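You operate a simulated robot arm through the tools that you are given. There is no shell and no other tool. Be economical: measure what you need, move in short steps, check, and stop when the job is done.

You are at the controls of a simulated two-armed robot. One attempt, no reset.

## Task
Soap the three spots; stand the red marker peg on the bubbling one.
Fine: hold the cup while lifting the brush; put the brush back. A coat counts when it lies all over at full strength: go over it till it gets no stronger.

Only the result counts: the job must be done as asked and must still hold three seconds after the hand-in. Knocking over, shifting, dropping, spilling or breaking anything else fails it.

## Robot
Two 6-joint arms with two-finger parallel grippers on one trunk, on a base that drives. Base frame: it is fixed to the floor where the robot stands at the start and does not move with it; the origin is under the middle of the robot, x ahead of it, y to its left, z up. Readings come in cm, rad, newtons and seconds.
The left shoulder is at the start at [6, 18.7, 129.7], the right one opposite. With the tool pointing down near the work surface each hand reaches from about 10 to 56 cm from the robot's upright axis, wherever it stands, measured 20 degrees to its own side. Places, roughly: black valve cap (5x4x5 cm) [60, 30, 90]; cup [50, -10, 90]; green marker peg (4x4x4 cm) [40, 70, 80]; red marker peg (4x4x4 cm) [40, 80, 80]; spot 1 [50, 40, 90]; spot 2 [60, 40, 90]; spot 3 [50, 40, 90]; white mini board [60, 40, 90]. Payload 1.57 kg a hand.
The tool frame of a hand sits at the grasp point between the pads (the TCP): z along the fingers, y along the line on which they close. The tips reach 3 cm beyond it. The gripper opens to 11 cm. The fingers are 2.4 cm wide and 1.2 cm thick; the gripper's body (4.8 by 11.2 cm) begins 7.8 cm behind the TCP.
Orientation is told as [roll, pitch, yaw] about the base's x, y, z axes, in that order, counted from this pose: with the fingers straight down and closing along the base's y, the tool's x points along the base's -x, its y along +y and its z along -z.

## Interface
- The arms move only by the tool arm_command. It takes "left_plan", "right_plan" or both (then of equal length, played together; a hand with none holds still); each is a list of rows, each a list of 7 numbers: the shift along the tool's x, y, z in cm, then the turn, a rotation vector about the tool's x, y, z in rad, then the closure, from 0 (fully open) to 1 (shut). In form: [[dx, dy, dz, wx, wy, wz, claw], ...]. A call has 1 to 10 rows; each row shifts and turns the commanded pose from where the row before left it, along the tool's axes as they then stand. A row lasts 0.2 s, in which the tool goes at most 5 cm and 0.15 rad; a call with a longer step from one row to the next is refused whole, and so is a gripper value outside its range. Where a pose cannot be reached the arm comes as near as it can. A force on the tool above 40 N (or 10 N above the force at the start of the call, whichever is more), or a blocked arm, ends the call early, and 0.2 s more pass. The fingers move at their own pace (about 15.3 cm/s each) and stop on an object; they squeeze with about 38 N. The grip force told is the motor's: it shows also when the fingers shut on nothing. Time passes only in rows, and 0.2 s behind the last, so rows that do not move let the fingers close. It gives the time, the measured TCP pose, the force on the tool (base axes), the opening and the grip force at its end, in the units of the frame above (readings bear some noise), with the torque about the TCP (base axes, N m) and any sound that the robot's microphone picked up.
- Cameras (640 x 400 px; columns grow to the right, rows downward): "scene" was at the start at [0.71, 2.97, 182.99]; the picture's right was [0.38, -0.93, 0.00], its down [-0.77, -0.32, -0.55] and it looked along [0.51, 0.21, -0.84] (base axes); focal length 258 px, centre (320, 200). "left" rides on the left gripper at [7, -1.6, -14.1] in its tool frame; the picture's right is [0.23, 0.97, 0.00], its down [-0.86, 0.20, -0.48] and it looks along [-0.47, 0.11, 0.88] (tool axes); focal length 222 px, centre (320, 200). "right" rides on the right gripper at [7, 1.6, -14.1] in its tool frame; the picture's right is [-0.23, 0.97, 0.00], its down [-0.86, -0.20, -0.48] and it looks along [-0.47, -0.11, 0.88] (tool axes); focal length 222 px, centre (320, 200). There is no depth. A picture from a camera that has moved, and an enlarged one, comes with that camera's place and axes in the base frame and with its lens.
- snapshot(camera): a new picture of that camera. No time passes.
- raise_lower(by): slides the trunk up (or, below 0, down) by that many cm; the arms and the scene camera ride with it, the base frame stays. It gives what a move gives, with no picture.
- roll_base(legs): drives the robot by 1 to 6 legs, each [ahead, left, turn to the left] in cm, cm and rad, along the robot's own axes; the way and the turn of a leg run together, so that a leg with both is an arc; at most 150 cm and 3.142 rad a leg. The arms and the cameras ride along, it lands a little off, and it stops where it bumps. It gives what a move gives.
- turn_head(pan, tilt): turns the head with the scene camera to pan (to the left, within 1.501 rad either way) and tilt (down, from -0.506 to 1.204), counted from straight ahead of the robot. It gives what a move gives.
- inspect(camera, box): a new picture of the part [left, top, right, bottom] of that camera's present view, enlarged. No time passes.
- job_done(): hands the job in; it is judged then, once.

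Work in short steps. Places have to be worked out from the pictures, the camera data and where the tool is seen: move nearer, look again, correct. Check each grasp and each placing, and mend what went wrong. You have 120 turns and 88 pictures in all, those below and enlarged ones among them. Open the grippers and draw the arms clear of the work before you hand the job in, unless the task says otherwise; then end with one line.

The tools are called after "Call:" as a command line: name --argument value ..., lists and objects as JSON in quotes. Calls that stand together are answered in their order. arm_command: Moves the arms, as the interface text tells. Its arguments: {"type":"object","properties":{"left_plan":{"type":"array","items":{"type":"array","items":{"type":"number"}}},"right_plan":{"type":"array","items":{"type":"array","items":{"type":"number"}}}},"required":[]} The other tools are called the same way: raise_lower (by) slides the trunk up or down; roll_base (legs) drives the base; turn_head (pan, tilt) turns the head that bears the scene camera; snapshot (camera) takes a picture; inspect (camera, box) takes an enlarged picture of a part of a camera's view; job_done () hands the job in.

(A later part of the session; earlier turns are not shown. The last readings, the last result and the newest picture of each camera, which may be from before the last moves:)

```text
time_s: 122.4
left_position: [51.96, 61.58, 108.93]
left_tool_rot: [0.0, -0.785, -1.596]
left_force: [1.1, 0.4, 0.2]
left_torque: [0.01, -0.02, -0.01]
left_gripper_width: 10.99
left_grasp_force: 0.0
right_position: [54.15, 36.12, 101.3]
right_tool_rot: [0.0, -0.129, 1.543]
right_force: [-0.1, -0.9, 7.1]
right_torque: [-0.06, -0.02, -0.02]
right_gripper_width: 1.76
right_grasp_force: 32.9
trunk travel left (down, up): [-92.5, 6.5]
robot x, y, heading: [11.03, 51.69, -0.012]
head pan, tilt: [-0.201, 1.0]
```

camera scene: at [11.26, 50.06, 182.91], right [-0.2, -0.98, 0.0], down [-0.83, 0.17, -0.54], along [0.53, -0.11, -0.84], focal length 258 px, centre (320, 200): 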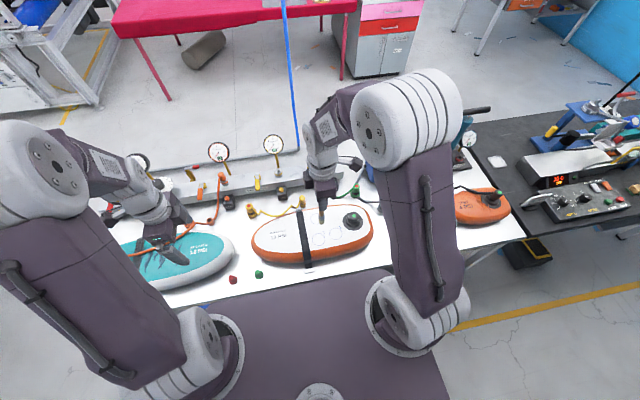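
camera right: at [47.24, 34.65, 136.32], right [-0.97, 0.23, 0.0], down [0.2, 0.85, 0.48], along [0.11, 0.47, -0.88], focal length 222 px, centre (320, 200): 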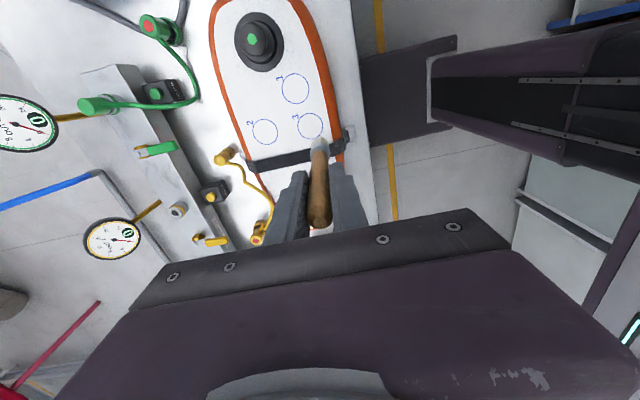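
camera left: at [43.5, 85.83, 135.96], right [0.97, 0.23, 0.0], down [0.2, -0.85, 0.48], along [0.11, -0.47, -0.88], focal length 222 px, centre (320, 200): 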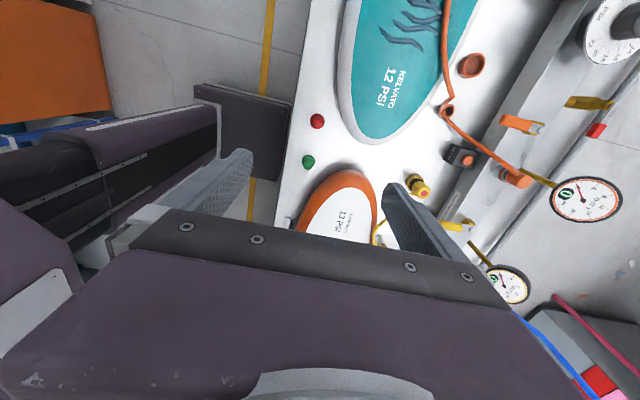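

Call:
arm_command --right_plan '[[0, 1.3, 0.04, 0, 0, 0, 1], [0, 1.3, 0.01, 0, 0, 0, 1], [0, 1.3, 0.01, 0, 0, 0, 1], [0.75, 0, -0.08, 0, 0, 0, 1], [0, -1.3, 0.01, 0, 0, 0, 1], [0, -1.3, 0.01, 0, 0, 0, 1], [0, -1.3, 0.01, 0, 0, 0, 1], [0.75, 0, -0.07, 0, 0, 0, 1], [0, 1.3, 0.01, 0, 0, 0, 1], [0, 1.3, 0.01, 0, 0, 0, 1]]'

Call:
arm_command --right_plan '[[0, 1.3, 0.01, 0, 0, 0, 1], [0.75, 0, -0.07, 0, 0, 0, 1], [0, -1.3, 0.01, 0, 0, 0, 1], [0, -1.3, 0.01, 0, 0, 0, 1], [0, -1.3, 0.01, 0, 0, 0, 1], [0.75, 0, -0.07, 0, 0, 0, 1], [0, 1.3, 0.01, 0, 0, 0, 1], [0, 1.3, 0.01, 0, 0, 0, 1], [0, 1.3, 0.01, 0, 0, 0, 1]]'

Call:
arm_command --right_plan '[[0, 0, -2, 0, 0, 0, 1], [0, 0, -2, 0, 0, 0, 1], [-4.6, -1, 0.6, 0, 0, 0, 1], [-4.6, -1, 0.6, 0, 0, 0, 1], [0, 0, 0, 0, 0, 0, 1]]'

Call:
inspect --camera "scene" --box '[296, 210, 352, 245]'

```text
time_s: 124.6
left_position: [52.1, 61.48, 108.9]
left_tool_rot: [0.0, -0.784, -1.594]
left_force: [0.4, 1.0, -0.5]
left_torque: [0.0, 0.03, 0.0]
left_gripper_width: 10.98
left_grasp_force: 0.1
right_position: [51.36, 34.93, 100.94]
right_tool_rot: [-0.004, -0.127, 1.547]
right_force: [7.0, -1.5, 18.3]
right_torque: [-0.19, -0.61, 0.02]
right_gripper_width: 1.76
right_grasp_force: 32.5
trunk travel left (down, up): [-92.5, 6.5]
robot x, y, heading: [11.09, 51.18, -0.009]
head pan, tilt: [-0.201, 1.0]
```

```text
time_s: 126.6
left_position: [52.01, 61.48, 108.81]
left_tool_rot: [0.001, -0.785, -1.596]
left_force: [0.0, -0.3, -0.2]
left_torque: [0.0, -0.02, -0.01]
left_gripper_width: 11.01
left_grasp_force: 0.0
right_position: [50.34, 33.38, 100.77]
right_tool_rot: [-0.004, -0.126, 1.544]
right_force: [8.2, -0.4, 20.4]
right_torque: [-0.09, -0.77, 0.02]
right_gripper_width: 1.77
right_grasp_force: 32.4
trunk travel left (down, up): [-92.5, 6.5]
robot x, y, heading: [11.1, 50.97, -0.009]
head pan, tilt: [-0.201, 1.0]
```

```text
time_s: 127.8
left_position: [52.05, 61.36, 109.02]
left_tool_rot: [-0.001, -0.785, -1.597]
left_force: [-0.3, 0.3, 0.6]
left_torque: [0.02, 0.01, -0.01]
left_gripper_width: 11.0
left_grasp_force: 0.1
right_position: [52.44, 41.83, 104.56]
right_tool_rot: [0.0, -0.13, 1.542]
right_force: [-0.3, 0.3, -0.5]
right_torque: [0.04, 0.02, -0.01]
right_gripper_width: 1.78
right_grasp_force: 32.8
trunk travel left (down, up): [-92.5, 6.5]
robot x, y, heading: [11.02, 50.85, -0.01]
head pan, tilt: [-0.201, 1.0]
```

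```text
11.43 times, centred on (324, 228) of scene
camera zoom: at [11.94, 49.77, 182.91], right [-0.21, -0.98, 0.0], down [-0.82, 0.18, -0.54], along [0.53, -0.11, -0.84], focal length 2946 px, centre (274, -114)
```

zoom: 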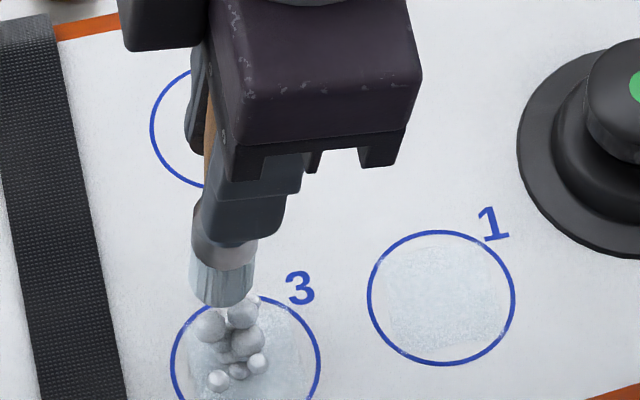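

Spot 1 is evenly coated, no bubbles. Straighten the hand (brush now leans the other way) and go to spot 2's +x/+y corner.

Call:
arm_command --right_plan '[[0, 0, 0, 0, 0.13, 0, 1], [-0.8, -4.8, 0, 0, 0, 0, 1], [-0.8, -4.8, 0, 0, 0, 0, 1], [0, 0, 2.9, 0, 0, 0, 1], [0, 0, 0, 0, 0, 0, 1]]'

Call:
inspect --camera "scene" --box '[288, 205, 352, 245]'

```text
time_s: 129.0
left_position: [52.09, 61.46, 108.98]
left_tool_rot: [-0.001, -0.786, -1.596]
left_force: [-0.1, 0.1, 0.1]
left_torque: [0.01, 0.03, -0.03]
left_gripper_width: 11.01
left_grasp_force: 0.0
right_position: [62.1, 43.34, 101.63]
right_tool_rot: [0.002, 0.001, 1.544]
right_force: [1.2, -0.1, -0.4]
right_torque: [-0.02, -0.02, -0.03]
right_gripper_width: 1.78
right_grasp_force: 32.4
trunk travel left (down, up): [-92.5, 6.5]
robot x, y, heading: [10.86, 51.27, -0.011]
head pan, tilt: [-0.201, 1.0]
```

```text
10.00 times, centred on (320, 225) of scene
camera zoom: at [11.95, 49.97, 182.91], right [-0.21, -0.98, 0.0], down [-0.82, 0.18, -0.54], along [0.53, -0.11, -0.84], focal length 2578 px, centre (320, -50)
```

zoom: 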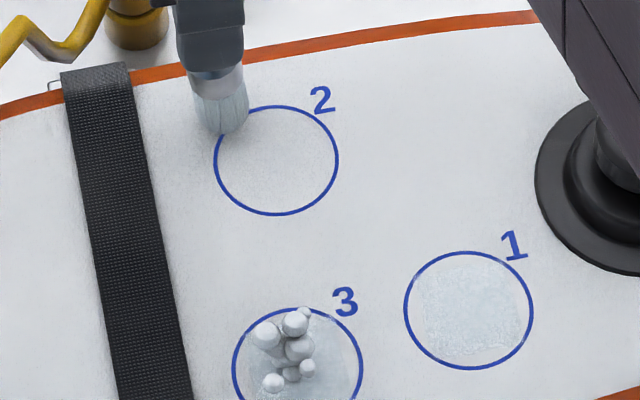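

Tip is right at the corner. Find contact.

Call:
arm_command --right_plan '[[0.2, 0, 0.4, 0, 0, 0, 1], [0, 0, 0.2, 0, 0, 0, 1], [0, 0, 0, 0, 0, 0, 1]]'

```text
time_s: 129.8
left_position: [52.06, 61.47, 108.93]
left_tool_rot: [-0.001, -0.787, -1.596]
left_force: [-0.1, -0.4, -0.4]
left_torque: [-0.02, -0.01, 0.02]
left_gripper_width: 11.0
left_grasp_force: 0.0
right_position: [62.1, 43.22, 101.19]
right_tool_rot: [0.002, -0.001, 1.543]
right_force: [0.6, -0.4, -0.4]
right_torque: [0.03, 0.02, -0.02]
right_gripper_width: 1.8
right_grasp_force: 32.6
trunk travel left (down, up): [-92.5, 6.5]
robot x, y, heading: [10.94, 51.02, -0.01]
head pan, tilt: [-0.201, 1.0]
```

Call:
arm_command --right_plan '[[0, 0, 0.2, 0, 0, 0, 1], [0, 0, 0, 0, 0, 0, 1]]'

Call:
arm_command --right_plan '[[0, 0, 0.15, 0, 0, 0, 1], [0, 0, 0, 0, 0, 0, 1]]'

```text
time_s: 130.4
left_position: [52.15, 61.58, 108.97]
left_tool_rot: [-0.002, -0.784, -1.596]
left_force: [-0.1, 0.2, -0.6]
left_torque: [-0.02, 0.04, 0.02]
left_gripper_width: 11.01
left_grasp_force: 0.1
right_position: [62.11, 43.2, 100.98]
right_tool_rot: [-0.002, -0.001, 1.544]
right_force: [0.2, 0.5, 0.2]
right_torque: [-0.02, 0.0, 0.03]
right_gripper_width: 1.75
right_grasp_force: 32.8
trunk travel left (down, up): [-92.5, 6.5]
robot x, y, heading: [11.2, 51.1, -0.007]
head pan, tilt: [-0.201, 1.0]
```

```text
time_s: 131.0
left_position: [52.02, 61.57, 109.0]
left_tool_rot: [-0.001, -0.786, -1.595]
left_force: [-0.4, 0.5, -0.1]
left_torque: [-0.03, -0.01, -0.02]
left_gripper_width: 11.0
left_grasp_force: 0.1
right_position: [61.96, 43.38, 100.87]
right_tool_rot: [-0.001, 0.001, 1.541]
right_force: [0.9, -1.4, 9.9]
right_torque: [-0.11, -0.02, -0.01]
right_gripper_width: 1.75
right_grasp_force: 32.3
trunk travel left (down, up): [-92.5, 6.5]
robot x, y, heading: [10.96, 51.33, -0.016]
head pan, tilt: [-0.201, 1.0]
```

Contact 10 N. Raster spot 2.

Call:
arm_command --right_plan '[[0, 1.0, 0.03, 0, 0, 0, 1], [0, 1.0, 0.01, 0, 0, 0, 1], [0, 1.0, 0.01, 0, 0, 0, 1], [0, 1.0, 0.01, 0, 0, 0, 1], [0.67, 0, 0.01, 0, 0, 0, 1], [0, -1.0, 0.01, 0, 0, 0, 1], [0, -1.0, 0.01, 0, 0, 0, 1], [0, -1.0, 0.01, 0, 0, 0, 1], [0, -1.0, 0.01, 0, 0, 0, 1], [0.67, 0, 0.01, 0, 0, 0, 1]]'

Call:
arm_command --right_plan '[[0, 1.0, 0.02, 0, 0, 0, 1], [0, 1.0, 0.01, 0, 0, 0, 1], [0, 1.0, 0.01, 0, 0, 0, 1], [0, 1.0, 0.01, 0, 0, 0, 1], [0.67, 0, 0.01, 0, 0, 0, 1], [0, -1.0, 0.01, 0, 0, 0, 1], [0, -1.0, 0.01, 0, 0, 0, 1], [0, -1.0, 0.01, 0, 0, 0, 1], [0, -1.0, 0.01, 0, 0, 0, 1], [0.67, 0, 0.01, 0, 0, 0, 1]]'

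Call:
arm_command --right_plan '[[0, 1.0, 0.02, 0, 0, 0, 1], [0, 1.0, 0.01, 0, 0, 0, 1], [0, 1.0, 0.01, 0, 0, 0, 1], [0, 1.0, 0.01, 0, 0, 0, 1], [0.67, 0, 0.01, 0, 0, 0, 1], [0, -1.0, 0.01, 0, 0, 0, 1], [0, -1.0, 0.01, 0, 0, 0, 1], [0, -1.0, 0.01, 0, 0, 0, 1], [0, -1.0, 0.01, 0, 0, 0, 1], [0.67, 0, 0.01, 0, 0, 0, 1]]'

Call:
arm_command --right_plan '[[0, 1.0, 0.02, 0, 0, 0, 1], [0, 1.0, 0.01, 0, 0, 0, 1], [0, 1.0, 0.01, 0, 0, 0, 1], [0, 1.0, 0.01, 0, 0, 0, 1], [0.6, 0, 0.01, 0, 0, 0, 1], [0, -1.0, 0.01, 0, 0, 0, 1], [0, -1.0, 0.01, 0, 0, 0, 1], [0, -1.0, 0.01, 0, 0, 0, 1], [0, -1.0, 0.01, 0, 0, 0, 1]]'

Call:
inspect --camera "scene" --box '[288, 205, 352, 245]'

```text
time_s: 133.2
left_position: [52.07, 61.6, 108.92]
left_tool_rot: [0.001, -0.785, -1.596]
left_force: [0.0, -0.2, -0.9]
left_torque: [-0.01, 0.01, 0.02]
left_gripper_width: 10.96
left_grasp_force: 0.0
right_position: [61.91, 42.03, 100.86]
right_tool_rot: [-0.001, -0.001, 1.543]
right_force: [0.1, 3.9, 8.6]
right_torque: [0.44, -0.04, 0.02]
right_gripper_width: 1.77
right_grasp_force: 32.1
trunk travel left (down, up): [-92.5, 6.5]
robot x, y, heading: [10.84, 50.85, -0.008]
head pan, tilt: [-0.201, 1.0]
```

```text
time_s: 135.4
left_position: [51.79, 61.62, 108.95]
left_tool_rot: [0.002, -0.787, -1.594]
left_force: [-0.1, 0.9, 0.6]
left_torque: [0.01, -0.04, 0.0]
left_gripper_width: 11.0
left_grasp_force: 0.0
right_position: [61.88, 40.87, 100.8]
right_tool_rot: [-0.004, 0.0, 1.545]
right_force: [-2.8, 6.0, 16.6]
right_torque: [0.71, 0.25, 0.02]
right_gripper_width: 1.76
right_grasp_force: 32.3
trunk travel left (down, up): [-92.5, 6.5]
robot x, y, heading: [10.67, 50.68, -0.01]
head pan, tilt: [-0.201, 1.0]
```

```text
time_s: 137.6
left_position: [51.94, 61.49, 108.92]
left_tool_rot: [-0.001, -0.786, -1.594]
left_force: [0.1, -0.7, -0.1]
left_torque: [0.03, 0.0, -0.02]
left_gripper_width: 11.0
left_grasp_force: 0.0
right_position: [62.02, 39.58, 100.64]
right_tool_rot: [-0.004, 0.0, 1.544]
right_force: [1.7, 4.6, 9.6]
right_torque: [0.5, -0.19, -0.02]
right_gripper_width: 1.75
right_grasp_force: 31.9
trunk travel left (down, up): [-92.5, 6.5]
robot x, y, heading: [10.64, 50.84, -0.007]
head pan, tilt: [-0.201, 1.0]
```

```text
time_s: 139.6
left_position: [51.8, 61.47, 109.03]
left_tool_rot: [0.003, -0.785, -1.597]
left_force: [0.5, 0.1, -0.1]
left_torque: [0.01, 0.0, -0.01]
left_gripper_width: 11.01
left_grasp_force: 0.1
right_position: [61.62, 38.77, 100.52]
right_tool_rot: [0.001, 0.001, 1.544]
right_force: [-6.3, 0.8, 15.3]
right_torque: [0.11, 0.59, 0.06]
right_gripper_width: 1.76
right_grasp_force: 32.3
trunk travel left (down, up): [-92.5, 6.5]
robot x, y, heading: [11.17, 50.67, -0.007]
head pan, tilt: [-0.201, 1.0]
```

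```text
10.00 times, centred on (320, 225) of scene
camera zoom: at [11.57, 50.02, 182.92], right [-0.21, -0.98, 0.0], down [-0.82, 0.18, -0.54], along [0.53, -0.11, -0.84], focal length 2578 px, centre (320, -50)
```

zoom: 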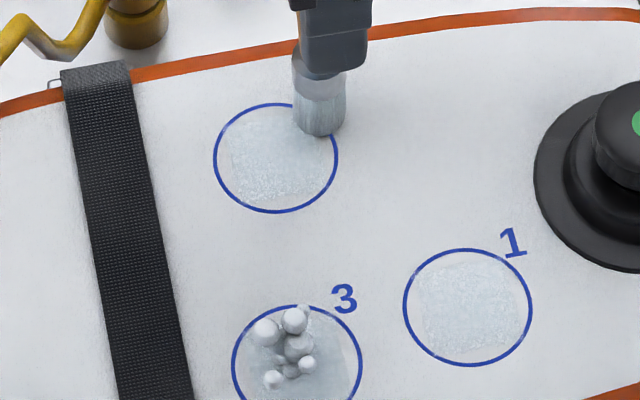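

Spot 2 is uniformly coated, no bubbles. One more pass over it for full strength.

Call:
arm_command --right_plan '[[0, 0, -1.5, 0, 0, 0, 1], [-3.7, 0, 0, 0, 0, 0, 1], [0, 0, 1.45, 0, 0, 0, 1], [0, 0, 0.1, 0, 0, 0, 1], [0, 0, 0, 0, 0, 0, 1]]'

```text
time_s: 140.8
left_position: [51.92, 61.39, 108.99]
left_tool_rot: [0.002, -0.787, -1.598]
left_force: [-0.6, 0.2, -0.8]
left_torque: [-0.02, -0.04, -0.01]
left_gripper_width: 10.98
left_grasp_force: 0.0
right_position: [61.83, 42.39, 100.45]
right_tool_rot: [-0.002, 0.0, 1.546]
right_force: [-1.2, 2.0, 15.3]
right_torque: [0.27, 0.12, 0.02]
right_gripper_width: 1.77
right_grasp_force: 31.9
trunk travel left (down, up): [-92.5, 6.5]
robot x, y, heading: [11.19, 51.09, -0.009]
head pan, tilt: [-0.201, 1.0]
```

Call:
arm_command --right_plan '[[0, 1.3, 0.02, 0, 0, 0, 1], [0, 1.3, 0.01, 0, 0, 0, 1], [0, 1.3, 0.01, 0, 0, 0, 1], [0.75, 0, 0.01, 0, 0, 0, 1], [0, -1.3, 0.01, 0, 0, 0, 1], [0, -1.3, 0.01, 0, 0, 0, 1], [0, -1.3, 0.01, 0, 0, 0, 1], [0.75, 0, 0.01, 0, 0, 0, 1], [0, 1.3, 0.01, 0, 0, 0, 1], [0, 1.3, 0.01, 0, 0, 0, 1]]'

Call:
arm_command --right_plan '[[0, 1.3, 0.02, 0, 0, 0, 1], [0.75, 0, 0.01, 0, 0, 0, 1], [0, -1.3, 0.01, 0, 0, 0, 1], [0, -1.3, 0.01, 0, 0, 0, 1], [0, -1.3, 0.01, 0, 0, 0, 1], [0.75, 0, 0.01, 0, 0, 0, 1], [0, 1.3, 0.01, 0, 0, 0, 1], [0, 1.3, 0.01, 0, 0, 0, 1], [0, 1.3, 0.01, 0, 0, 0, 1]]'

Call:
arm_command --right_plan '[[0.7, 0, 0.01, 0, 0, 0, 1], [0, -1.3, 0.01, 0, 0, 0, 1], [0, -1.3, 0.01, 0, 0, 0, 1], [0, -1.3, 0.01, 0, 0, 0, 1], [0, 0, -2, 0, 0, 0, 1], [0, 0, -1, 0, 0, 0, 1], [-2.3, 3.7, 0, 0, 0, 0, 1], [-2.3, 3.7, 0, 0, 0, 0, 1], [0, 0, 0, 0, 0, 0, 1]]'

Call:
inspect --camera "scene" --box '[290, 207, 350, 257]'

```text
time_s: 143.0
left_position: [52.1, 61.44, 108.88]
left_tool_rot: [-0.001, -0.786, -1.596]
left_force: [-0.7, -0.2, -0.6]
left_torque: [-0.04, -0.01, -0.01]
left_gripper_width: 11.01
left_grasp_force: 0.0
right_position: [59.2, 40.89, 100.37]
right_tool_rot: [0.0, 0.001, 1.543]
right_force: [0.8, -0.4, 2.7]
right_torque: [-0.09, -0.07, -0.04]
right_gripper_width: 1.71
right_grasp_force: 32.7
trunk travel left (down, up): [-92.5, 6.5]
robot x, y, heading: [11.09, 51.14, -0.012]
head pan, tilt: [-0.201, 1.0]
```

```text
time_s: 145.0
left_position: [52.0, 61.46, 108.85]
left_tool_rot: [0.0, -0.785, -1.595]
left_force: [-0.7, 0.3, 0.3]
left_torque: [-0.01, 0.03, -0.02]
left_gripper_width: 11.0
left_grasp_force: 0.1
right_position: [57.98, 39.67, 100.13]
right_tool_rot: [-0.004, 0.001, 1.545]
right_force: [5.1, 1.2, 13.4]
right_torque: [0.01, -0.38, -0.01]
right_gripper_width: 1.73
right_grasp_force: 32.3
trunk travel left (down, up): [-92.5, 6.5]
robot x, y, heading: [10.96, 51.07, -0.011]
head pan, tilt: [-0.201, 1.0]
```

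```text
time_s: 147.0
left_position: [51.95, 61.51, 108.94]
left_tool_rot: [-0.003, -0.784, -1.596]
left_force: [-0.1, -0.2, 0.6]
left_torque: [0.01, 0.01, -0.01]
left_gripper_width: 10.98
left_grasp_force: 0.1
right_position: [54.91, 43.65, 103.09]
right_tool_rot: [0.001, 0.002, 1.542]
right_force: [-0.2, -0.5, 0.2]
right_torque: [0.02, -0.01, 0.02]
right_gripper_width: 1.75
right_grasp_force: 32.6
trunk travel left (down, up): [-92.5, 6.5]
robot x, y, heading: [11.04, 51.09, -0.015]
head pan, tilt: [-0.201, 1.0]
```

```text
8.00 times, centred on (320, 232) of scene
camera zoom: at [12.04, 49.85, 182.91], right [-0.21, -0.98, 0.0], down [-0.82, 0.18, -0.54], along [0.53, -0.11, -0.84], focal length 2062 px, centre (320, -56)
```

zoom: 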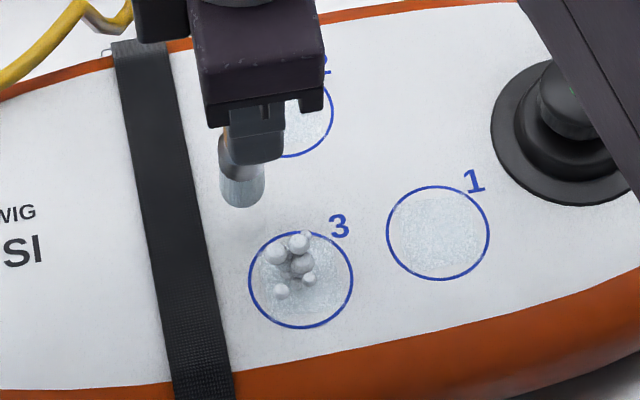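

Spots 1 and 2 done. Spot 3 gets one more full raster like the others: start at its +x/+y corner.

Call:
arm_command --right_plan '[[0, 1.3, 0, 0, 0, 0, 1], [0, 0, 2.9, 0, 0, 0, 1], [0, 0, 0.15, 0, 0, 0, 1], [0, 0, 0, 0, 0, 0, 1]]'

```text
time_s: 148.0
left_position: [51.79, 61.5, 109.04]
left_tool_rot: [0.0, -0.784, -1.597]
left_force: [-1.3, 0.2, -0.5]
left_torque: [-0.03, 0.02, 0.01]
left_gripper_width: 10.99
left_grasp_force: 0.0
right_position: [53.08, 43.68, 100.31]
right_tool_rot: [-0.003, 0.001, 1.543]
right_force: [-1.9, -1.0, 26.4]
right_torque: [-0.06, 0.15, 0.01]
right_gripper_width: 1.77
right_grasp_force: 32.6
trunk travel left (down, up): [-92.5, 6.5]
robot x, y, heading: [10.97, 50.98, -0.01]
head pan, tilt: [-0.201, 1.0]
```

Call:
arm_command --right_plan '[[0, 1.0, -0.05, 0, 0, 0, 1], [0, 1.0, 0.01, 0, 0, 0, 1], [0, 1.0, 0.01, 0, 0, 0, 1], [0, 1.0, 0.01, 0, 0, 0, 1], [0.67, 0, 0.01, 0, 0, 0, 1], [0, -1.0, 0.01, 0, 0, 0, 1], [0, -1.0, 0.01, 0, 0, 0, 1], [0, -1.0, 0.01, 0, 0, 0, 1], [0, -1.0, 0.01, 0, 0, 0, 1], [0.67, 0, 0.01, 0, 0, 0, 1]]'

Call:
arm_command --right_plan '[[0, 1.0, 0.02, 0, 0, 0, 1], [0, 1.0, 0.01, 0, 0, 0, 1], [0, 1.0, 0.01, 0, 0, 0, 1], [0, 1.0, 0.01, 0, 0, 0, 1], [0.67, 0, 0.01, 0, 0, 0, 1], [0, -1.0, 0.01, 0, 0, 0, 1], [0, -1.0, 0.01, 0, 0, 0, 1], [0, -1.0, 0.01, 0, 0, 0, 1], [0, -1.0, 0.01, 0, 0, 0, 1], [0.67, 0, 0.01, 0, 0, 0, 1]]'

Call:
arm_command --right_plan '[[0, 1.0, 0.02, 0, 0, 0, 1], [0, 1.0, 0.01, 0, 0, 0, 1], [0, 1.0, 0.01, 0, 0, 0, 1], [0, 1.0, 0.01, 0, 0, 0, 1], [0.67, 0, 0.01, 0, 0, 0, 1], [0, -1.0, 0.01, 0, 0, 0, 1], [0, -1.0, 0.01, 0, 0, 0, 1], [0, -1.0, 0.01, 0, 0, 0, 1], [0, -1.0, 0.01, 0, 0, 0, 1], [0.67, 0, 0.01, 0, 0, 0, 1]]'

Call:
arm_command --right_plan '[[0, 1.0, 0.02, 0, 0, 0, 1], [0, 1.0, 0.01, 0, 0, 0, 1], [0, 1.0, 0.01, 0, 0, 0, 1], [0, 1.0, 0.01, 0, 0, 0, 1], [0.6, 0, 0.01, 0, 0, 0, 1], [0, -1.0, 0.01, 0, 0, 0, 1], [0, -1.0, 0.01, 0, 0, 0, 1], [0, -1.0, 0.01, 0, 0, 0, 1], [0, 0, -3, 0, 0, 0, 1], [3, -2, -1, 0, 0, 0, 1]]'

Call:
inspect --camera "scene" --box '[296, 207, 356, 257]'

```text
time_s: 149.1
left_position: [51.87, 61.34, 108.95]
left_tool_rot: [0.002, -0.786, -1.595]
left_force: [-0.1, 0.9, 0.3]
left_torque: [-0.03, -0.01, 0.01]
left_gripper_width: 11.01
left_grasp_force: 0.0
right_position: [49.85, 43.75, 100.09]
right_tool_rot: [-0.011, -0.004, 1.544]
right_force: [1.6, -1.2, 14.9]
right_torque: [-0.11, -0.15, -0.04]
right_gripper_width: 1.72
right_grasp_force: 32.5
trunk travel left (down, up): [-92.5, 6.5]
robot x, y, heading: [11.17, 51.09, -0.007]
head pan, tilt: [-0.201, 1.0]
stopped in row 5 (right hand): the force on the tool passed its limit at 42 N (the readings are from after the stop); the commanded pose is now the measured one
```

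```text
time_s: 151.2
left_position: [52.0, 61.72, 108.99]
left_tool_rot: [0.002, -0.787, -1.596]
left_force: [0.8, -0.1, -0.2]
left_torque: [0.01, 0.04, 0.01]
left_gripper_width: 10.99
left_grasp_force: 0.0
right_position: [50.0, 42.7, 100.1]
right_tool_rot: [-0.015, -0.001, 1.545]
right_force: [0.3, 7.8, 22.0]
right_torque: [0.76, -0.18, 0.04]
right_gripper_width: 1.74
right_grasp_force: 32.4
trunk travel left (down, up): [-92.5, 6.5]
robot x, y, heading: [11.08, 50.61, -0.011]
head pan, tilt: [-0.201, 1.0]
```

```text
time_s: 151.7
left_position: [51.93, 61.44, 109.0]
left_tool_rot: [0.002, -0.783, -1.595]
left_force: [-0.2, 0.3, -0.2]
left_torque: [0.02, 0.02, 0.03]
left_gripper_width: 11.01
left_grasp_force: 0.1
right_position: [49.02, 42.46, 100.17]
right_tool_rot: [-0.023, -0.009, 1.548]
right_force: [3.0, -1.6, 12.2]
right_torque: [-0.17, -0.23, 0.02]
right_gripper_width: 1.74
right_grasp_force: 32.0
trunk travel left (down, up): [-92.5, 6.5]
robot x, y, heading: [11.13, 50.72, -0.012]
head pan, tilt: [-0.201, 1.0]
stopped in row 2 (right hand): the force on the tool passed its limit at 42 N (the readings are from after the stop); the commanded pose is now the measured one
```

```text
time_s: 153.9
left_position: [52.15, 61.34, 109.04]
left_tool_rot: [-0.002, -0.783, -1.595]
left_force: [0.2, -0.2, 0.4]
left_torque: [-0.04, 0.0, -0.01]
left_gripper_width: 11.01
left_grasp_force: 0.1
right_position: [50.15, 38.36, 103.86]
right_tool_rot: [-0.017, -0.005, 1.542]
right_force: [0.7, 0.0, -0.6]
right_torque: [0.0, -0.02, 0.0]
right_gripper_width: 1.74
right_grasp_force: 32.2
trunk travel left (down, up): [-92.5, 6.5]
robot x, y, heading: [11.24, 51.06, -0.011]
head pan, tilt: [-0.201, 1.0]
```

```text
8.00 times, centred on (326, 232) of scene
camera zoom: at [12.13, 49.71, 182.9], right [-0.21, -0.98, 0.0], down [-0.82, 0.18, -0.54], along [0.53, -0.11, -0.84], focal length 2062 px, centre (272, -56)
```

zoom: 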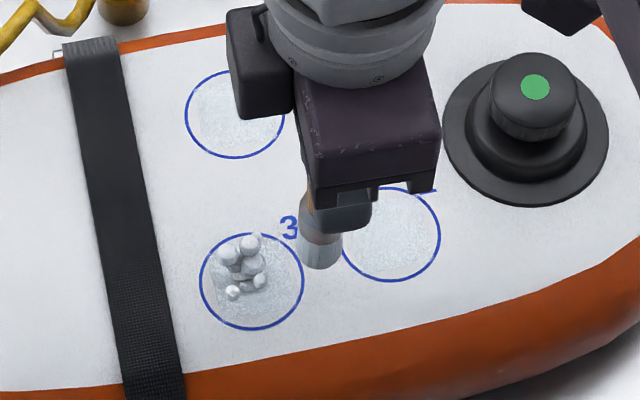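

The last raster was cut by force stops. Redo spot 3 lighter: back to its +x/+y corner and find a light contact.

Call:
arm_command --right_plan '[[-2.6, -1.45, 0, 0, 0, 0, 1], [-2.5, -1.45, 0, 0, 0, 0, 1], [0, 0, 3.4, 0, 0, 0, 1], [0, 0, 0.1, 0, 0, 0, 1], [0, 0, 0, 0, 0, 0, 1]]'

```text
time_s: 155.1
left_position: [52.07, 61.47, 108.96]
left_tool_rot: [0.0, -0.786, -1.595]
left_force: [-0.4, -0.3, 0.3]
left_torque: [0.01, 0.03, 0.0]
left_gripper_width: 11.01
left_grasp_force: 0.0
right_position: [53.15, 44.1, 100.55]
right_tool_rot: [-0.017, -0.005, 1.544]
right_force: [0.2, 0.5, -0.2]
right_torque: [0.01, -0.03, -0.04]
right_gripper_width: 1.74
right_grasp_force: 32.3
trunk travel left (down, up): [-92.5, 6.5]
robot x, y, heading: [11.13, 51.03, -0.014]
head pan, tilt: [-0.201, 1.0]
```

Call:
arm_command --right_plan '[[0, 0, 0.2, 0, 0, 0, 1], [0, 0, 0, 0, 0, 0, 1]]'

Call:
arm_command --right_plan '[[0, 0, 0.12, 0, 0, 0, 1], [0, 0, 0, 0, 0, 0, 1]]'

```text
time_s: 155.7
left_position: [52.18, 61.4, 108.92]
left_tool_rot: [-0.001, -0.785, -1.596]
left_force: [-0.6, 0.2, 0.0]
left_torque: [-0.01, 0.01, -0.03]
left_gripper_width: 11.01
left_grasp_force: 0.0
right_position: [53.15, 43.89, 100.38]
right_tool_rot: [-0.017, -0.007, 1.541]
right_force: [-0.8, 0.3, 0.2]
right_torque: [0.0, -0.01, 0.0]
right_gripper_width: 1.77
right_grasp_force: 32.6
trunk travel left (down, up): [-92.5, 6.5]
robot x, y, heading: [10.87, 51.59, -0.008]
head pan, tilt: [-0.201, 1.0]
```

```text
time_s: 156.3
left_position: [52.24, 61.46, 108.88]
left_tool_rot: [-0.002, -0.787, -1.594]
left_force: [-0.5, -0.5, -0.1]
left_torque: [-0.01, 0.0, 0.0]
left_gripper_width: 11.02
left_grasp_force: 0.0
right_position: [53.09, 43.96, 100.26]
right_tool_rot: [-0.018, -0.007, 1.543]
right_force: [-0.1, 0.3, -0.6]
right_torque: [0.02, 0.01, -0.01]
right_gripper_width: 1.74
right_grasp_force: 32.3
trunk travel left (down, up): [-92.5, 6.5]
robot x, y, heading: [11.04, 51.16, -0.011]
head pan, tilt: [-0.201, 1.0]
```

Call:
arm_command --right_plan '[[0, 0, 0.15, 0, 0, 0, 1], [0, 0, 0, 0, 0, 0, 1]]'

Call:
arm_command --right_plan '[[0, 0, 0.1, 0, 0, 0, 1], [0, 0, 0, 0, 0, 0, 1]]'

```text
time_s: 156.9
left_position: [52.01, 61.44, 108.87]
left_tool_rot: [0.0, -0.785, -1.595]
left_force: [-0.2, -0.5, 0.9]
left_torque: [-0.01, 0.0, -0.03]
left_gripper_width: 11.01
left_grasp_force: 0.0
right_position: [53.13, 43.92, 100.21]
right_tool_rot: [-0.019, -0.006, 1.541]
right_force: [1.9, -3.1, 10.1]
right_torque: [-0.16, -0.01, -0.02]
right_gripper_width: 1.74
right_grasp_force: 32.4
trunk travel left (down, up): [-92.5, 6.5]
robot x, y, heading: [10.81, 51.19, -0.008]
head pan, tilt: [-0.201, 1.0]
```

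```text
time_s: 157.5
left_position: [51.92, 61.53, 108.92]
left_tool_rot: [0.001, -0.784, -1.596]
left_force: [0.1, 0.9, 0.6]
left_torque: [0.01, 0.05, 0.01]
left_gripper_width: 10.97
left_grasp_force: 0.1
right_position: [53.02, 43.89, 100.13]
right_tool_rot: [-0.022, -0.009, 1.542]
right_force: [1.9, -1.5, 24.1]
right_torque: [-0.06, -0.11, 0.02]
right_gripper_width: 1.77
right_grasp_force: 32.6
trunk travel left (down, up): [-92.5, 6.5]
robot x, y, heading: [10.96, 51.1, -0.009]
head pan, tilt: [-0.201, 1.0]
```

Call:
arm_command --right_plan '[[0, 1.0, -0.07, 0, 0, 0, 1], [0, 1.0, 0, 0, 0, 0, 1], [0, 1.0, 0, 0, 0, 0, 1], [0, 1.0, 0, 0, 0, 0, 1], [0.67, 0, 0.0, 0, 0, 0, 1], [0, -1.0, 0, 0, 0, 0, 1], [0, -1.0, 0, 0, 0, 0, 1], [0, -1.0, 0, 0, 0, 0, 1], [0, -1.0, 0, 0, 0, 0, 1], [0.67, 0, 0, 0, 0, 0, 1]]'

```text
time_s: 159.7
left_position: [52.22, 61.54, 108.9]
left_tool_rot: [0.003, -0.785, -1.595]
left_force: [0.8, -0.4, 0.7]
left_torque: [0.01, 0.02, -0.02]
left_gripper_width: 11.01
left_grasp_force: 0.0
right_position: [53.06, 42.7, 100.2]
right_tool_rot: [-0.024, -0.005, 1.545]
right_force: [0.9, 4.9, 14.8]
right_torque: [0.35, -0.11, 0.02]
right_gripper_width: 1.73
right_grasp_force: 32.4
trunk travel left (down, up): [-92.5, 6.5]
robot x, y, heading: [11.02, 50.96, -0.011]
head pan, tilt: [-0.201, 1.0]
```

Clean. Continue.

Call:
arm_command --right_plan '[[0, 1.0, 0, 0, 0, 0, 1], [0, 1.0, 0, 0, 0, 0, 1], [0, 1.0, 0, 0, 0, 0, 1], [0, 1.0, 0, 0, 0, 0, 1], [0.67, 0, 0.0, 0, 0, 0, 1], [0, -1.0, 0, 0, 0, 0, 1], [0, -1.0, 0, 0, 0, 0, 1], [0, -1.0, 0, 0, 0, 0, 1], [0, -1.0, 0, 0, 0, 0, 1], [0.67, 0, 0, 0, 0, 0, 1]]'

Call:
arm_command --right_plan '[[0, 1.0, 0, 0, 0, 0, 1], [0, 1.0, 0, 0, 0, 0, 1], [0, 1.0, 0, 0, 0, 0, 1], [0, 1.0, 0, 0, 0, 0, 1], [0.67, 0, 0.0, 0, 0, 0, 1], [0, -1.0, 0, 0, 0, 0, 1], [0, -1.0, 0, 0, 0, 0, 1], [0, -1.0, 0, 0, 0, 0, 1], [0, -1.0, 0, 0, 0, 0, 1], [0.67, 0, 0, 0, 0, 0, 1]]'

```text
time_s: 160.7
left_position: [51.86, 61.4, 108.97]
left_tool_rot: [0.002, -0.785, -1.596]
left_force: [0.2, -0.1, 0.3]
left_torque: [0.01, 0.04, 0.03]
left_gripper_width: 11.02
left_grasp_force: 0.1
right_position: [49.25, 42.88, 100.14]
right_tool_rot: [-0.027, -0.009, 1.546]
right_force: [0.4, -1.5, 18.7]
right_torque: [-0.15, -0.1, -0.01]
right_gripper_width: 1.76
right_grasp_force: 31.8
trunk travel left (down, up): [-92.5, 6.5]
robot x, y, heading: [10.89, 50.87, -0.008]
head pan, tilt: [-0.201, 1.0]
stopped in row 4 (right hand): the force on the tool passed its limit at 58 N (the readings are from after the stop); the commanded pose is now the measured one
```

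```text
time_s: 162.9
left_position: [52.07, 61.64, 109.04]
left_tool_rot: [0.002, -0.787, -1.595]
left_force: [-0.7, -0.7, -0.3]
left_torque: [0.03, 0.0, 0.01]
left_gripper_width: 11.01
left_grasp_force: 0.1
right_position: [49.61, 41.79, 100.13]
right_tool_rot: [-0.035, -0.009, 1.544]
right_force: [1.7, 7.2, 17.5]
right_torque: [0.62, -0.2, 0.06]
right_gripper_width: 1.77
right_grasp_force: 32.6
trunk travel left (down, up): [-92.5, 6.5]
robot x, y, heading: [10.99, 51.32, -0.01]
head pan, tilt: [-0.201, 1.0]
```

Force spikes mean the handle has slid up to the palm. Lift off, move aside, and check spot 3.

Call:
arm_command --right_plan '[[0, 0, -3, 0, 0, 0, 1], [4.5, -0.5, -1, 0, 0, 0, 1], [4.5, -0.5, -1, 0, 0, 0, 1], [0, 0, 0, 0, 0, 0, 1]]'

Call:
inspect --camera "scene" --box '[302, 225, 334, 253]'

```text
time_s: 163.9
left_position: [52.19, 61.53, 108.91]
left_tool_rot: [-0.002, -0.787, -1.593]
left_force: [0.4, -1.0, -0.5]
left_torque: [-0.03, 0.0, 0.01]
left_gripper_width: 11.01
left_grasp_force: 0.0
right_position: [49.96, 33.01, 104.93]
right_tool_rot: [-0.023, -0.006, 1.544]
right_force: [0.3, 0.6, -0.6]
right_torque: [0.0, 0.0, 0.03]
right_gripper_width: 1.73
right_grasp_force: 32.7
trunk travel left (down, up): [-92.5, 6.5]
robot x, y, heading: [11.02, 50.88, -0.011]
head pan, tilt: [-0.201, 1.0]
```

```text
14.29 times, centred on (318, 239) of scene
camera zoom: at [12.12, 50.06, 182.91], right [-0.21, -0.98, 0.0], down [-0.82, 0.18, -0.54], along [0.53, -0.11, -0.84], focal length 3682 px, centre (349, -357)
```

zoom: 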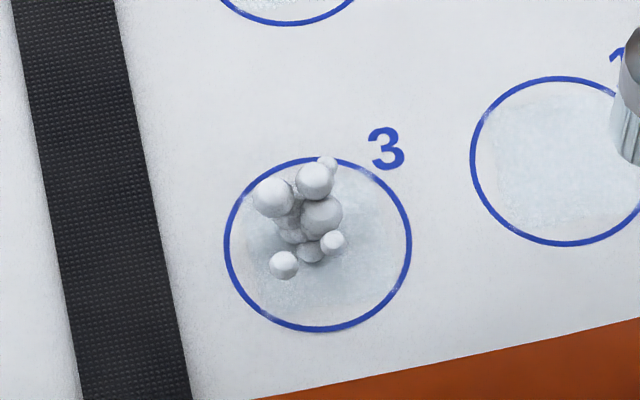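

Spot 3's film now matches spot 1 (square area filled, line partly whitened). All three soaped; spot 3 bubbles. Now return the brush: raise and drive back to the cup.

Call:
arm_command --right_plan '[[-3, 0, -3, 0, 0, 0, 1], [-3, 0, -3, 0, 0, 0, 1], [-3, 0, -3, 0, 0, 0, 1], [0, 0, -3, 0, 0, 0, 1], [0, 0, 0, 0, 0, 0, 1]]'

Call:
roll_base --legs '[[-4, -51, 0.01]]'

Call:
arm_command --right_plan '[[0, 0, 0, 0, 0, 0, 1], [0, 0, 0, 0, 0, 0, 1], [0, 0, 0, 0, 0, 0, 1]]'

```text
time_s: 165.1
left_position: [52.4, 61.4, 108.89]
left_tool_rot: [-0.002, -0.786, -1.597]
left_force: [0.0, -0.5, -0.1]
left_torque: [0.05, 0.0, -0.02]
left_gripper_width: 11.0
left_grasp_force: 0.1
right_position: [49.96, 41.32, 117.03]
right_tool_rot: [-0.023, -0.009, 1.545]
right_force: [0.7, -1.4, -0.3]
right_torque: [0.05, 0.0, -0.02]
right_gripper_width: 1.73
right_grasp_force: 32.1
trunk travel left (down, up): [-92.5, 6.5]
robot x, y, heading: [10.96, 50.88, -0.007]
head pan, tilt: [-0.201, 1.0]
```

```text
time_s: 168.1
left_position: [47.6, 11.75, 108.89]
left_tool_rot: [-0.003, -0.785, -1.593]
left_force: [-0.5, 0.8, -0.2]
left_torque: [0.0, -0.01, -0.02]
left_gripper_width: 10.99
left_grasp_force: 0.1
right_position: [45.47, -8.08, 117.03]
right_tool_rot: [-0.025, -0.008, 1.544]
right_force: [0.1, 0.1, 0.1]
right_torque: [-0.03, 0.0, 0.01]
right_gripper_width: 1.74
right_grasp_force: 32.6
trunk travel left (down, up): [-92.5, 6.5]
robot x, y, heading: [6.51, 1.36, -0.007]
head pan, tilt: [-0.201, 1.0]
```

```text
time_s: 168.9
left_position: [47.59, 11.75, 108.92]
left_tool_rot: [-0.003, -0.784, -1.592]
left_force: [-0.7, 0.6, -0.1]
left_torque: [0.06, 0.0, 0.05]
left_gripper_width: 11.0
left_grasp_force: 0.0
right_position: [45.39, -8.39, 116.86]
right_tool_rot: [-0.023, -0.011, 1.544]
right_force: [-0.7, -0.5, -0.3]
right_torque: [0.01, 0.03, 0.0]
right_gripper_width: 1.74
right_grasp_force: 32.4
trunk travel left (down, up): [-92.5, 6.5]
robot x, y, heading: [6.87, 1.44, -0.01]
head pan, tilt: [-0.201, 1.0]
```

Move over the cup with the tip ~5 cm above the rim and look.

Call:
arm_command --right_plan '[[1.5, -2.6, 2, 0, 0, 0, 1], [0, 0, 4, 0, 0, 0, 1], [0, 0, 4, 0, 0, 0, 1], [0, 0, 0, 0, 0, 0, 1]]'

Call:
snapshot --camera "right"

```text
time_s: 169.9
left_position: [47.63, 11.72, 108.89]
left_tool_rot: [-0.002, -0.786, -1.595]
left_force: [0.7, 0.3, -0.7]
left_torque: [0.04, 0.0, 0.02]
left_gripper_width: 10.99
left_grasp_force: 0.1
right_position: [48.24, -9.89, 106.87]
right_tool_rot: [-0.025, -0.009, 1.545]
right_force: [0.1, 0.3, -0.8]
right_torque: [-0.03, -0.02, 0.03]
right_gripper_width: 1.74
right_grasp_force: 31.7
trunk travel left (down, up): [-92.5, 6.5]
robot x, y, heading: [6.49, 1.44, -0.008]
head pan, tilt: [-0.201, 1.0]
```

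```text
4 pictures are left
camera right: at [45.88, -16.84, 120.81], right [-0.97, 0.25, -0.02], down [0.21, 0.85, 0.49], along [0.14, 0.47, -0.87], focal length 222 px, centre (320, 200)
```

right: 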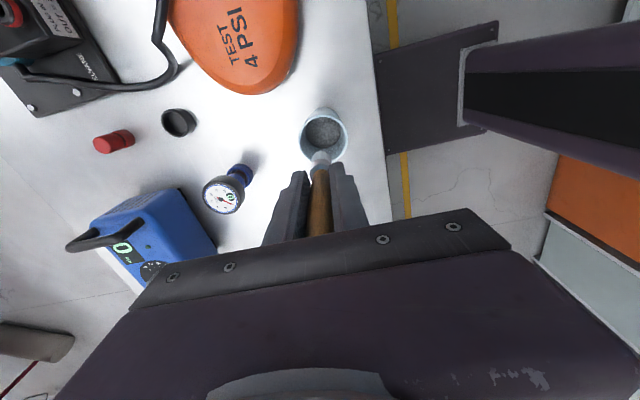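

Relative to the rim, the tip needs about −0.3 x, −0.8 y. Shift and lower into the cup to just above its floor.

Call:
arm_command --right_plan '[[0.8, 0.3, 0, 0, 0, 0, 1], [0, 0, 2.5, 0, 0, 0, 1], [0, 0, 2.5, 0, 0, 0, 1], [0, 0, 2, 0, 0, 0, 1], [0, 0, 2, 0, 0, 0, 1], [0, 0, 0, 0, 0, 0, 1]]'

```text
time_s: 171.3
left_position: [47.63, 11.85, 108.97]
left_tool_rot: [-0.002, -0.784, -1.595]
left_force: [-0.8, 0.1, 0.1]
left_torque: [0.01, -0.04, 0.0]
left_gripper_width: 11.01
left_grasp_force: 0.1
right_position: [48.03, -10.62, 98.15]
right_tool_rot: [-0.025, -0.009, 1.543]
right_force: [-0.2, -0.9, -0.5]
right_torque: [0.01, 0.0, -0.04]
right_gripper_width: 1.76
right_grasp_force: 32.4
trunk travel left (down, up): [-92.5, 6.5]
robot x, y, heading: [6.96, 1.08, -0.007]
head pan, tilt: [-0.201, 1.0]
```

No contact, inside the cup. Ease down to the floor.

Call:
arm_command --right_plan '[[0, 0, 0.5, 0, 0, 0, 1], [0, 0, 0.5, 0, 0, 0, 1], [0, 0, 0, 0, 0, 0, 1]]'

Call:
arm_command --right_plan '[[0, 0, 0.3, 0, 0, 0, 1], [0, 0, 0, 0, 0, 0, 1]]'

```text
time_s: 172.1
left_position: [47.51, 11.7, 108.96]
left_tool_rot: [0.0, -0.783, -1.592]
left_force: [-0.8, 0.1, 0.2]
left_torque: [-0.01, -0.02, -0.01]
left_gripper_width: 11.0
left_grasp_force: 0.2
right_position: [48.03, -10.61, 97.05]
right_tool_rot: [-0.025, -0.009, 1.545]
right_force: [-0.1, -0.3, -0.1]
right_torque: [0.03, 0.01, 0.03]
right_gripper_width: 1.73
right_grasp_force: 32.3
trunk travel left (down, up): [-92.5, 6.5]
robot x, y, heading: [6.33, 0.88, -0.008]
head pan, tilt: [-0.201, 1.0]
```

```text
time_s: 172.7
left_position: [47.55, 11.72, 108.8]
left_tool_rot: [-0.001, -0.786, -1.594]
left_force: [-0.1, 0.0, 0.3]
left_torque: [0.01, 0.01, -0.01]
left_gripper_width: 11.0
left_grasp_force: 0.0
right_position: [48.09, -10.57, 96.87]
right_tool_rot: [-0.023, -0.009, 1.544]
right_force: [-0.3, 0.0, -0.9]
right_torque: [0.04, 0.02, -0.03]
right_gripper_width: 1.73
right_grasp_force: 32.5
trunk travel left (down, up): [-92.5, 6.5]
robot x, y, heading: [6.42, 1.36, -0.01]
head pan, tilt: [-0.201, 1.0]
```

Call:
arm_command --right_plan '[[0, 0, 0.25, 0, 0, 0, 1], [0, 0, 0, 0, 0, 0, 1]]'

Call:
arm_command --right_plan '[[0, 0, 0.2, 0, 0, 0, 1], [0, 0, 0, 0, 0, 0, 1]]'

```text
time_s: 173.3
left_position: [47.64, 11.81, 108.93]
left_tool_rot: [-0.002, -0.785, -1.594]
left_force: [0.0, 0.3, 0.3]
left_torque: [0.01, 0.03, -0.02]
left_gripper_width: 11.01
left_grasp_force: 0.1
right_position: [48.22, -10.63, 96.63]
right_tool_rot: [-0.023, -0.01, 1.544]
right_force: [0.2, 0.3, -1.1]
right_torque: [0.01, 0.02, -0.02]
right_gripper_width: 1.74
right_grasp_force: 32.1
trunk travel left (down, up): [-92.5, 6.5]
robot x, y, heading: [6.58, 1.11, -0.004]
head pan, tilt: [-0.201, 1.0]
```

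```text
time_s: 173.9
left_position: [47.56, 11.91, 109.01]
left_tool_rot: [-0.001, -0.784, -1.595]
left_force: [-0.4, 0.0, -0.2]
left_torque: [0.01, -0.02, 0.02]
left_gripper_width: 11.01
left_grasp_force: 0.1
right_position: [48.13, -10.64, 96.44]
right_tool_rot: [-0.026, -0.009, 1.545]
right_force: [-0.2, -1.5, 11.2]
right_torque: [-0.13, 0.09, 0.0]
right_gripper_width: 1.73
right_grasp_force: 32.0
trunk travel left (down, up): [-92.5, 6.5]
robot x, y, heading: [6.37, 1.61, -0.007]
head pan, tilt: [-0.201, 1.0]
```

Seated on the floor (11 N). Ease, open, and lift straight off.

Call:
arm_command --right_plan '[[0, 0, -0.08, 0, 0, 0, 1], [0, 0, 0, 0, 0, 0, 0.6], [0, 0, 0, 0, 0, 0, 0.5], [0, 0, 0, 0, 0, 0, 0.5], [0, 0, -2, 0, 0, 0, 0.5], [0, 0, -3, 0, 0, 0, 0.4], [0, 0, -4, 0, 0, 0, 0.3], [0, 0, -4, 0, 0, 0, 0], [0, 0, -4, 0, 0, 0, 0], [0, 0, 0, 0, 0, 0, 0]]'

Call:
snapshot --camera "right"

```text
time_s: 176.1
left_position: [47.58, 11.72, 108.85]
left_tool_rot: [-0.002, -0.785, -1.595]
left_force: [-0.1, -0.4, -0.5]
left_torque: [0.01, -0.01, -0.03]
left_gripper_width: 11.0
left_grasp_force: 0.0
right_position: [47.66, -10.47, 113.38]
right_tool_rot: [-0.024, -0.008, 1.544]
right_force: [0.8, -0.8, 0.0]
right_torque: [0.0, 0.02, 0.0]
right_gripper_width: 11.01
right_grasp_force: 0.1
trunk travel left (down, up): [-92.5, 6.5]
robot x, y, heading: [6.41, 0.97, -0.011]
head pan, tilt: [-0.201, 1.0]
```

```text
3 pictures are left
camera right: at [45.38, -17.46, 127.28], right [-0.97, 0.25, -0.02], down [0.21, 0.85, 0.49], along [0.14, 0.47, -0.87], focal length 222 px, centre (320, 200)
```

right: 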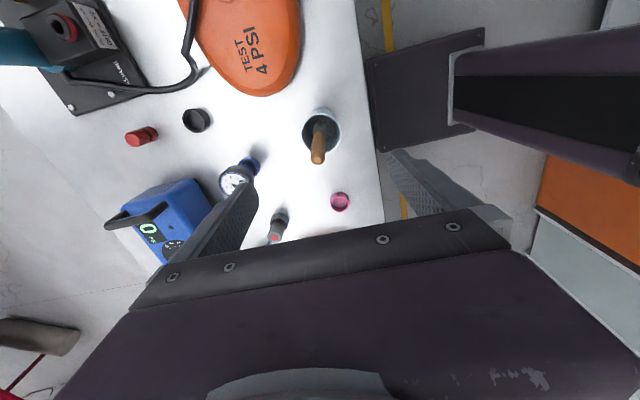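

Brush stands back in the cup, upright. Now the red peg: straighten the left hand, move it left/up, and park the right arm out of the way.

Call:
arm_command --left_plan '[[0, 0, 0, 0, 0.15, 0, 0], [0, 0, 0, 0, 0.15, 0, 0], [0, 0, 0, 0, 0.15, 0, 0], [0, 0, 0, 0, 0.15, 0, 0], [0, 0, 0, 0, 0.15, 0, 0], [0, 0, 0, 0, 0.035, 0, 0], [3.75, -1.9, -1, 0, 0, 0, 0], [3.75, -1.9, -1, 0, 0, 0, 0], [3.75, -1.9, -1, 0, 0, 0, 0], [3.75, -1.9, -1, 0, 0, 0, 0]]' --right_plan '[[0, 0, -3, 0, 0, 0, 0], [0, 0, -3, 0, 0, 0, 0], [1.5, 0.8, -1, 0, 0, 0, 0], [1.5, 0.8, -1, 0, 0, 0, 0], [1.5, 0.8, -1, 0, 0, 0, 0], [1.5, 0.8, -1, 0, 0, 0, 0], [1.5, 0.8, -1, 0, 0, 0, 0], [1.5, 0.8, -1, 0, 0, 0, 0], [1.5, 0.8, 0, 0, 0, 0, 0], [1.5, 0.8, 0, 0, 0, 0, 0]]'

Call:
roll_base --legs '[[4.5, 50, 0.01]]'

Call:
arm_command --left_plan '[[0, 0, 0, 0, 0, 0, 0], [0, 0, 0, 0, 0, 0, 0], [0, 0, 0, 0, 0, 0, 0]]'

```text
time_s: 178.3
left_position: [40.15, 26.76, 112.96]
left_tool_rot: [0.0, 0.0, -1.593]
left_force: [0.3, 0.5, -0.6]
left_torque: [-0.02, -0.02, -0.03]
left_gripper_width: 11.02
left_grasp_force: 0.0
right_position: [40.5, -22.58, 125.32]
right_tool_rot: [-0.023, -0.007, 1.544]
right_force: [1.0, -0.1, 0.6]
right_torque: [0.0, 0.04, 0.02]
right_gripper_width: 10.98
right_grasp_force: 0.1
trunk travel left (down, up): [-92.5, 6.5]
robot x, y, heading: [6.5, 1.39, -0.015]
head pan, tilt: [-0.201, 1.0]
```

```text
time_s: 181.2
left_position: [44.52, 76.08, 112.93]
left_tool_rot: [0.001, 0.001, -1.581]
left_force: [-0.2, 0.0, 0.7]
left_torque: [0.01, 0.01, 0.02]
left_gripper_width: 11.01
left_grasp_force: 0.0
right_position: [45.59, 26.65, 125.19]
right_tool_rot: [-0.023, -0.012, 1.558]
right_force: [-0.5, 0.0, 0.2]
right_torque: [0.0, 0.01, -0.06]
right_gripper_width: 10.98
right_grasp_force: 0.0
trunk travel left (down, up): [-92.5, 6.5]
robot x, y, heading: [10.79, 50.01, 0.003]
head pan, tilt: [-0.201, 1.0]
```

```text
time_s: 182.0
left_position: [44.57, 76.28, 112.93]
left_tool_rot: [0.001, 0.0, -1.581]
left_force: [0.3, -0.2, -1.4]
left_torque: [-0.03, 0.01, -0.01]
left_gripper_width: 11.0
left_grasp_force: 0.1
right_position: [45.55, 26.9, 125.26]
right_tool_rot: [-0.024, -0.009, 1.56]
right_force: [-0.5, 0.3, 0.9]
right_torque: [0.01, 0.0, -0.01]
right_gripper_width: 11.02
right_grasp_force: 0.1
trunk travel left (down, up): [-92.5, 6.5]
robot x, y, heading: [11.56, 50.2, 0.003]
head pan, tilt: [-0.201, 1.0]
```

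Lower the left hand over the red peg (partly closed to clear the teal board) and look.

Call:
arm_command --left_plan '[[0.9, 0.2, 4, 0, 0, 0, 0.45], [0, 0, 4, 0, 0, 0, 0.45], [0, 0, 4, 0, 0, 0, 0.45], [0, 0, 3, 0, 0, 0, 0.45], [0, 0, 0, 0, 0, 0, 0.45]]'

Call:
inspect --camera "left" --box '[240, 90, 400, 190]'

```text
time_s: 183.2
left_position: [44.88, 77.25, 98.07]
left_tool_rot: [-0.001, 0.0, -1.579]
left_force: [-0.1, 0.0, 0.5]
left_torque: [-0.01, 0.02, 0.0]
left_gripper_width: 6.07
left_grasp_force: 0.1
right_position: [45.46, 26.81, 125.33]
right_tool_rot: [-0.024, -0.008, 1.557]
right_force: [-0.6, 0.0, -0.4]
right_torque: [0.01, 0.0, 0.0]
right_gripper_width: 11.0
right_grasp_force: 0.0
trunk travel left (down, up): [-92.5, 6.5]
robot x, y, heading: [11.0, 50.3, 0.003]
head pan, tilt: [-0.201, 1.0]
```

```text
4.00 times, centred on (320, 140) of left
camera zoom: at [43.34, 84.15, 112.02], right [0.98, 0.22, 0.0], down [0.19, -0.86, 0.48], along [0.1, -0.47, -0.88], focal length 888 px, centre (320, 440)
```

zoom: 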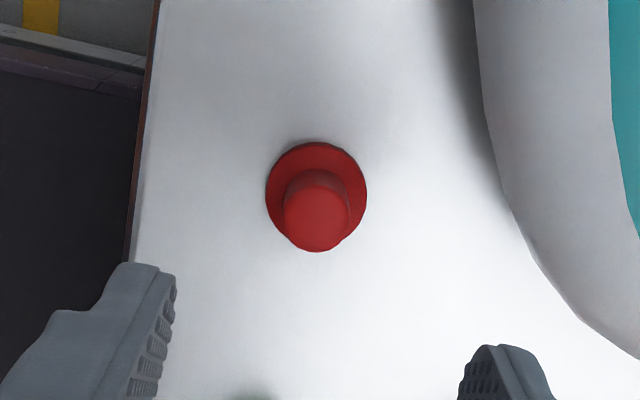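

Peg is at (44.6,77.45): 3.3 cm flange with a ~1.9 cm knob. Align, lower so the tips stop just above the flange, and grip the knob.

Call:
arm_command --left_plan '[[0.2, -0.28, 3, 0, 0, 0, 0.45], [0, 0, 3, 0, 0, 0, 0.45], [0, 0, 3, 0, 0, 0, 0.45], [0, 0, 2.6, 0, 0, 0, 0.45], [0, 0, 0, 0, 0, 0, 0.45], [0, 0, 0, 0, 0, 0, 1], [0, 0, 0, 0, 0, 0, 1], [0, 0, 0, 0, 0, 0, 1]]'

```text
time_s: 185.0
left_position: [44.37, 77.37, 86.34]
left_tool_rot: [-0.001, 0.0, -1.58]
left_force: [0.5, -0.2, 0.0]
left_torque: [0.0, -0.01, -0.01]
left_gripper_width: 1.91
left_grasp_force: 33.2
right_position: [45.45, 26.76, 125.22]
right_tool_rot: [-0.025, -0.009, 1.557]
right_force: [-0.7, 0.4, -1.5]
right_torque: [0.0, 0.02, -0.01]
right_gripper_width: 11.01
right_grasp_force: 0.1
trunk travel left (down, up): [-92.5, 6.5]
robot x, y, heading: [11.18, 50.13, 0.008]
head pan, tilt: [-0.201, 1.0]
```

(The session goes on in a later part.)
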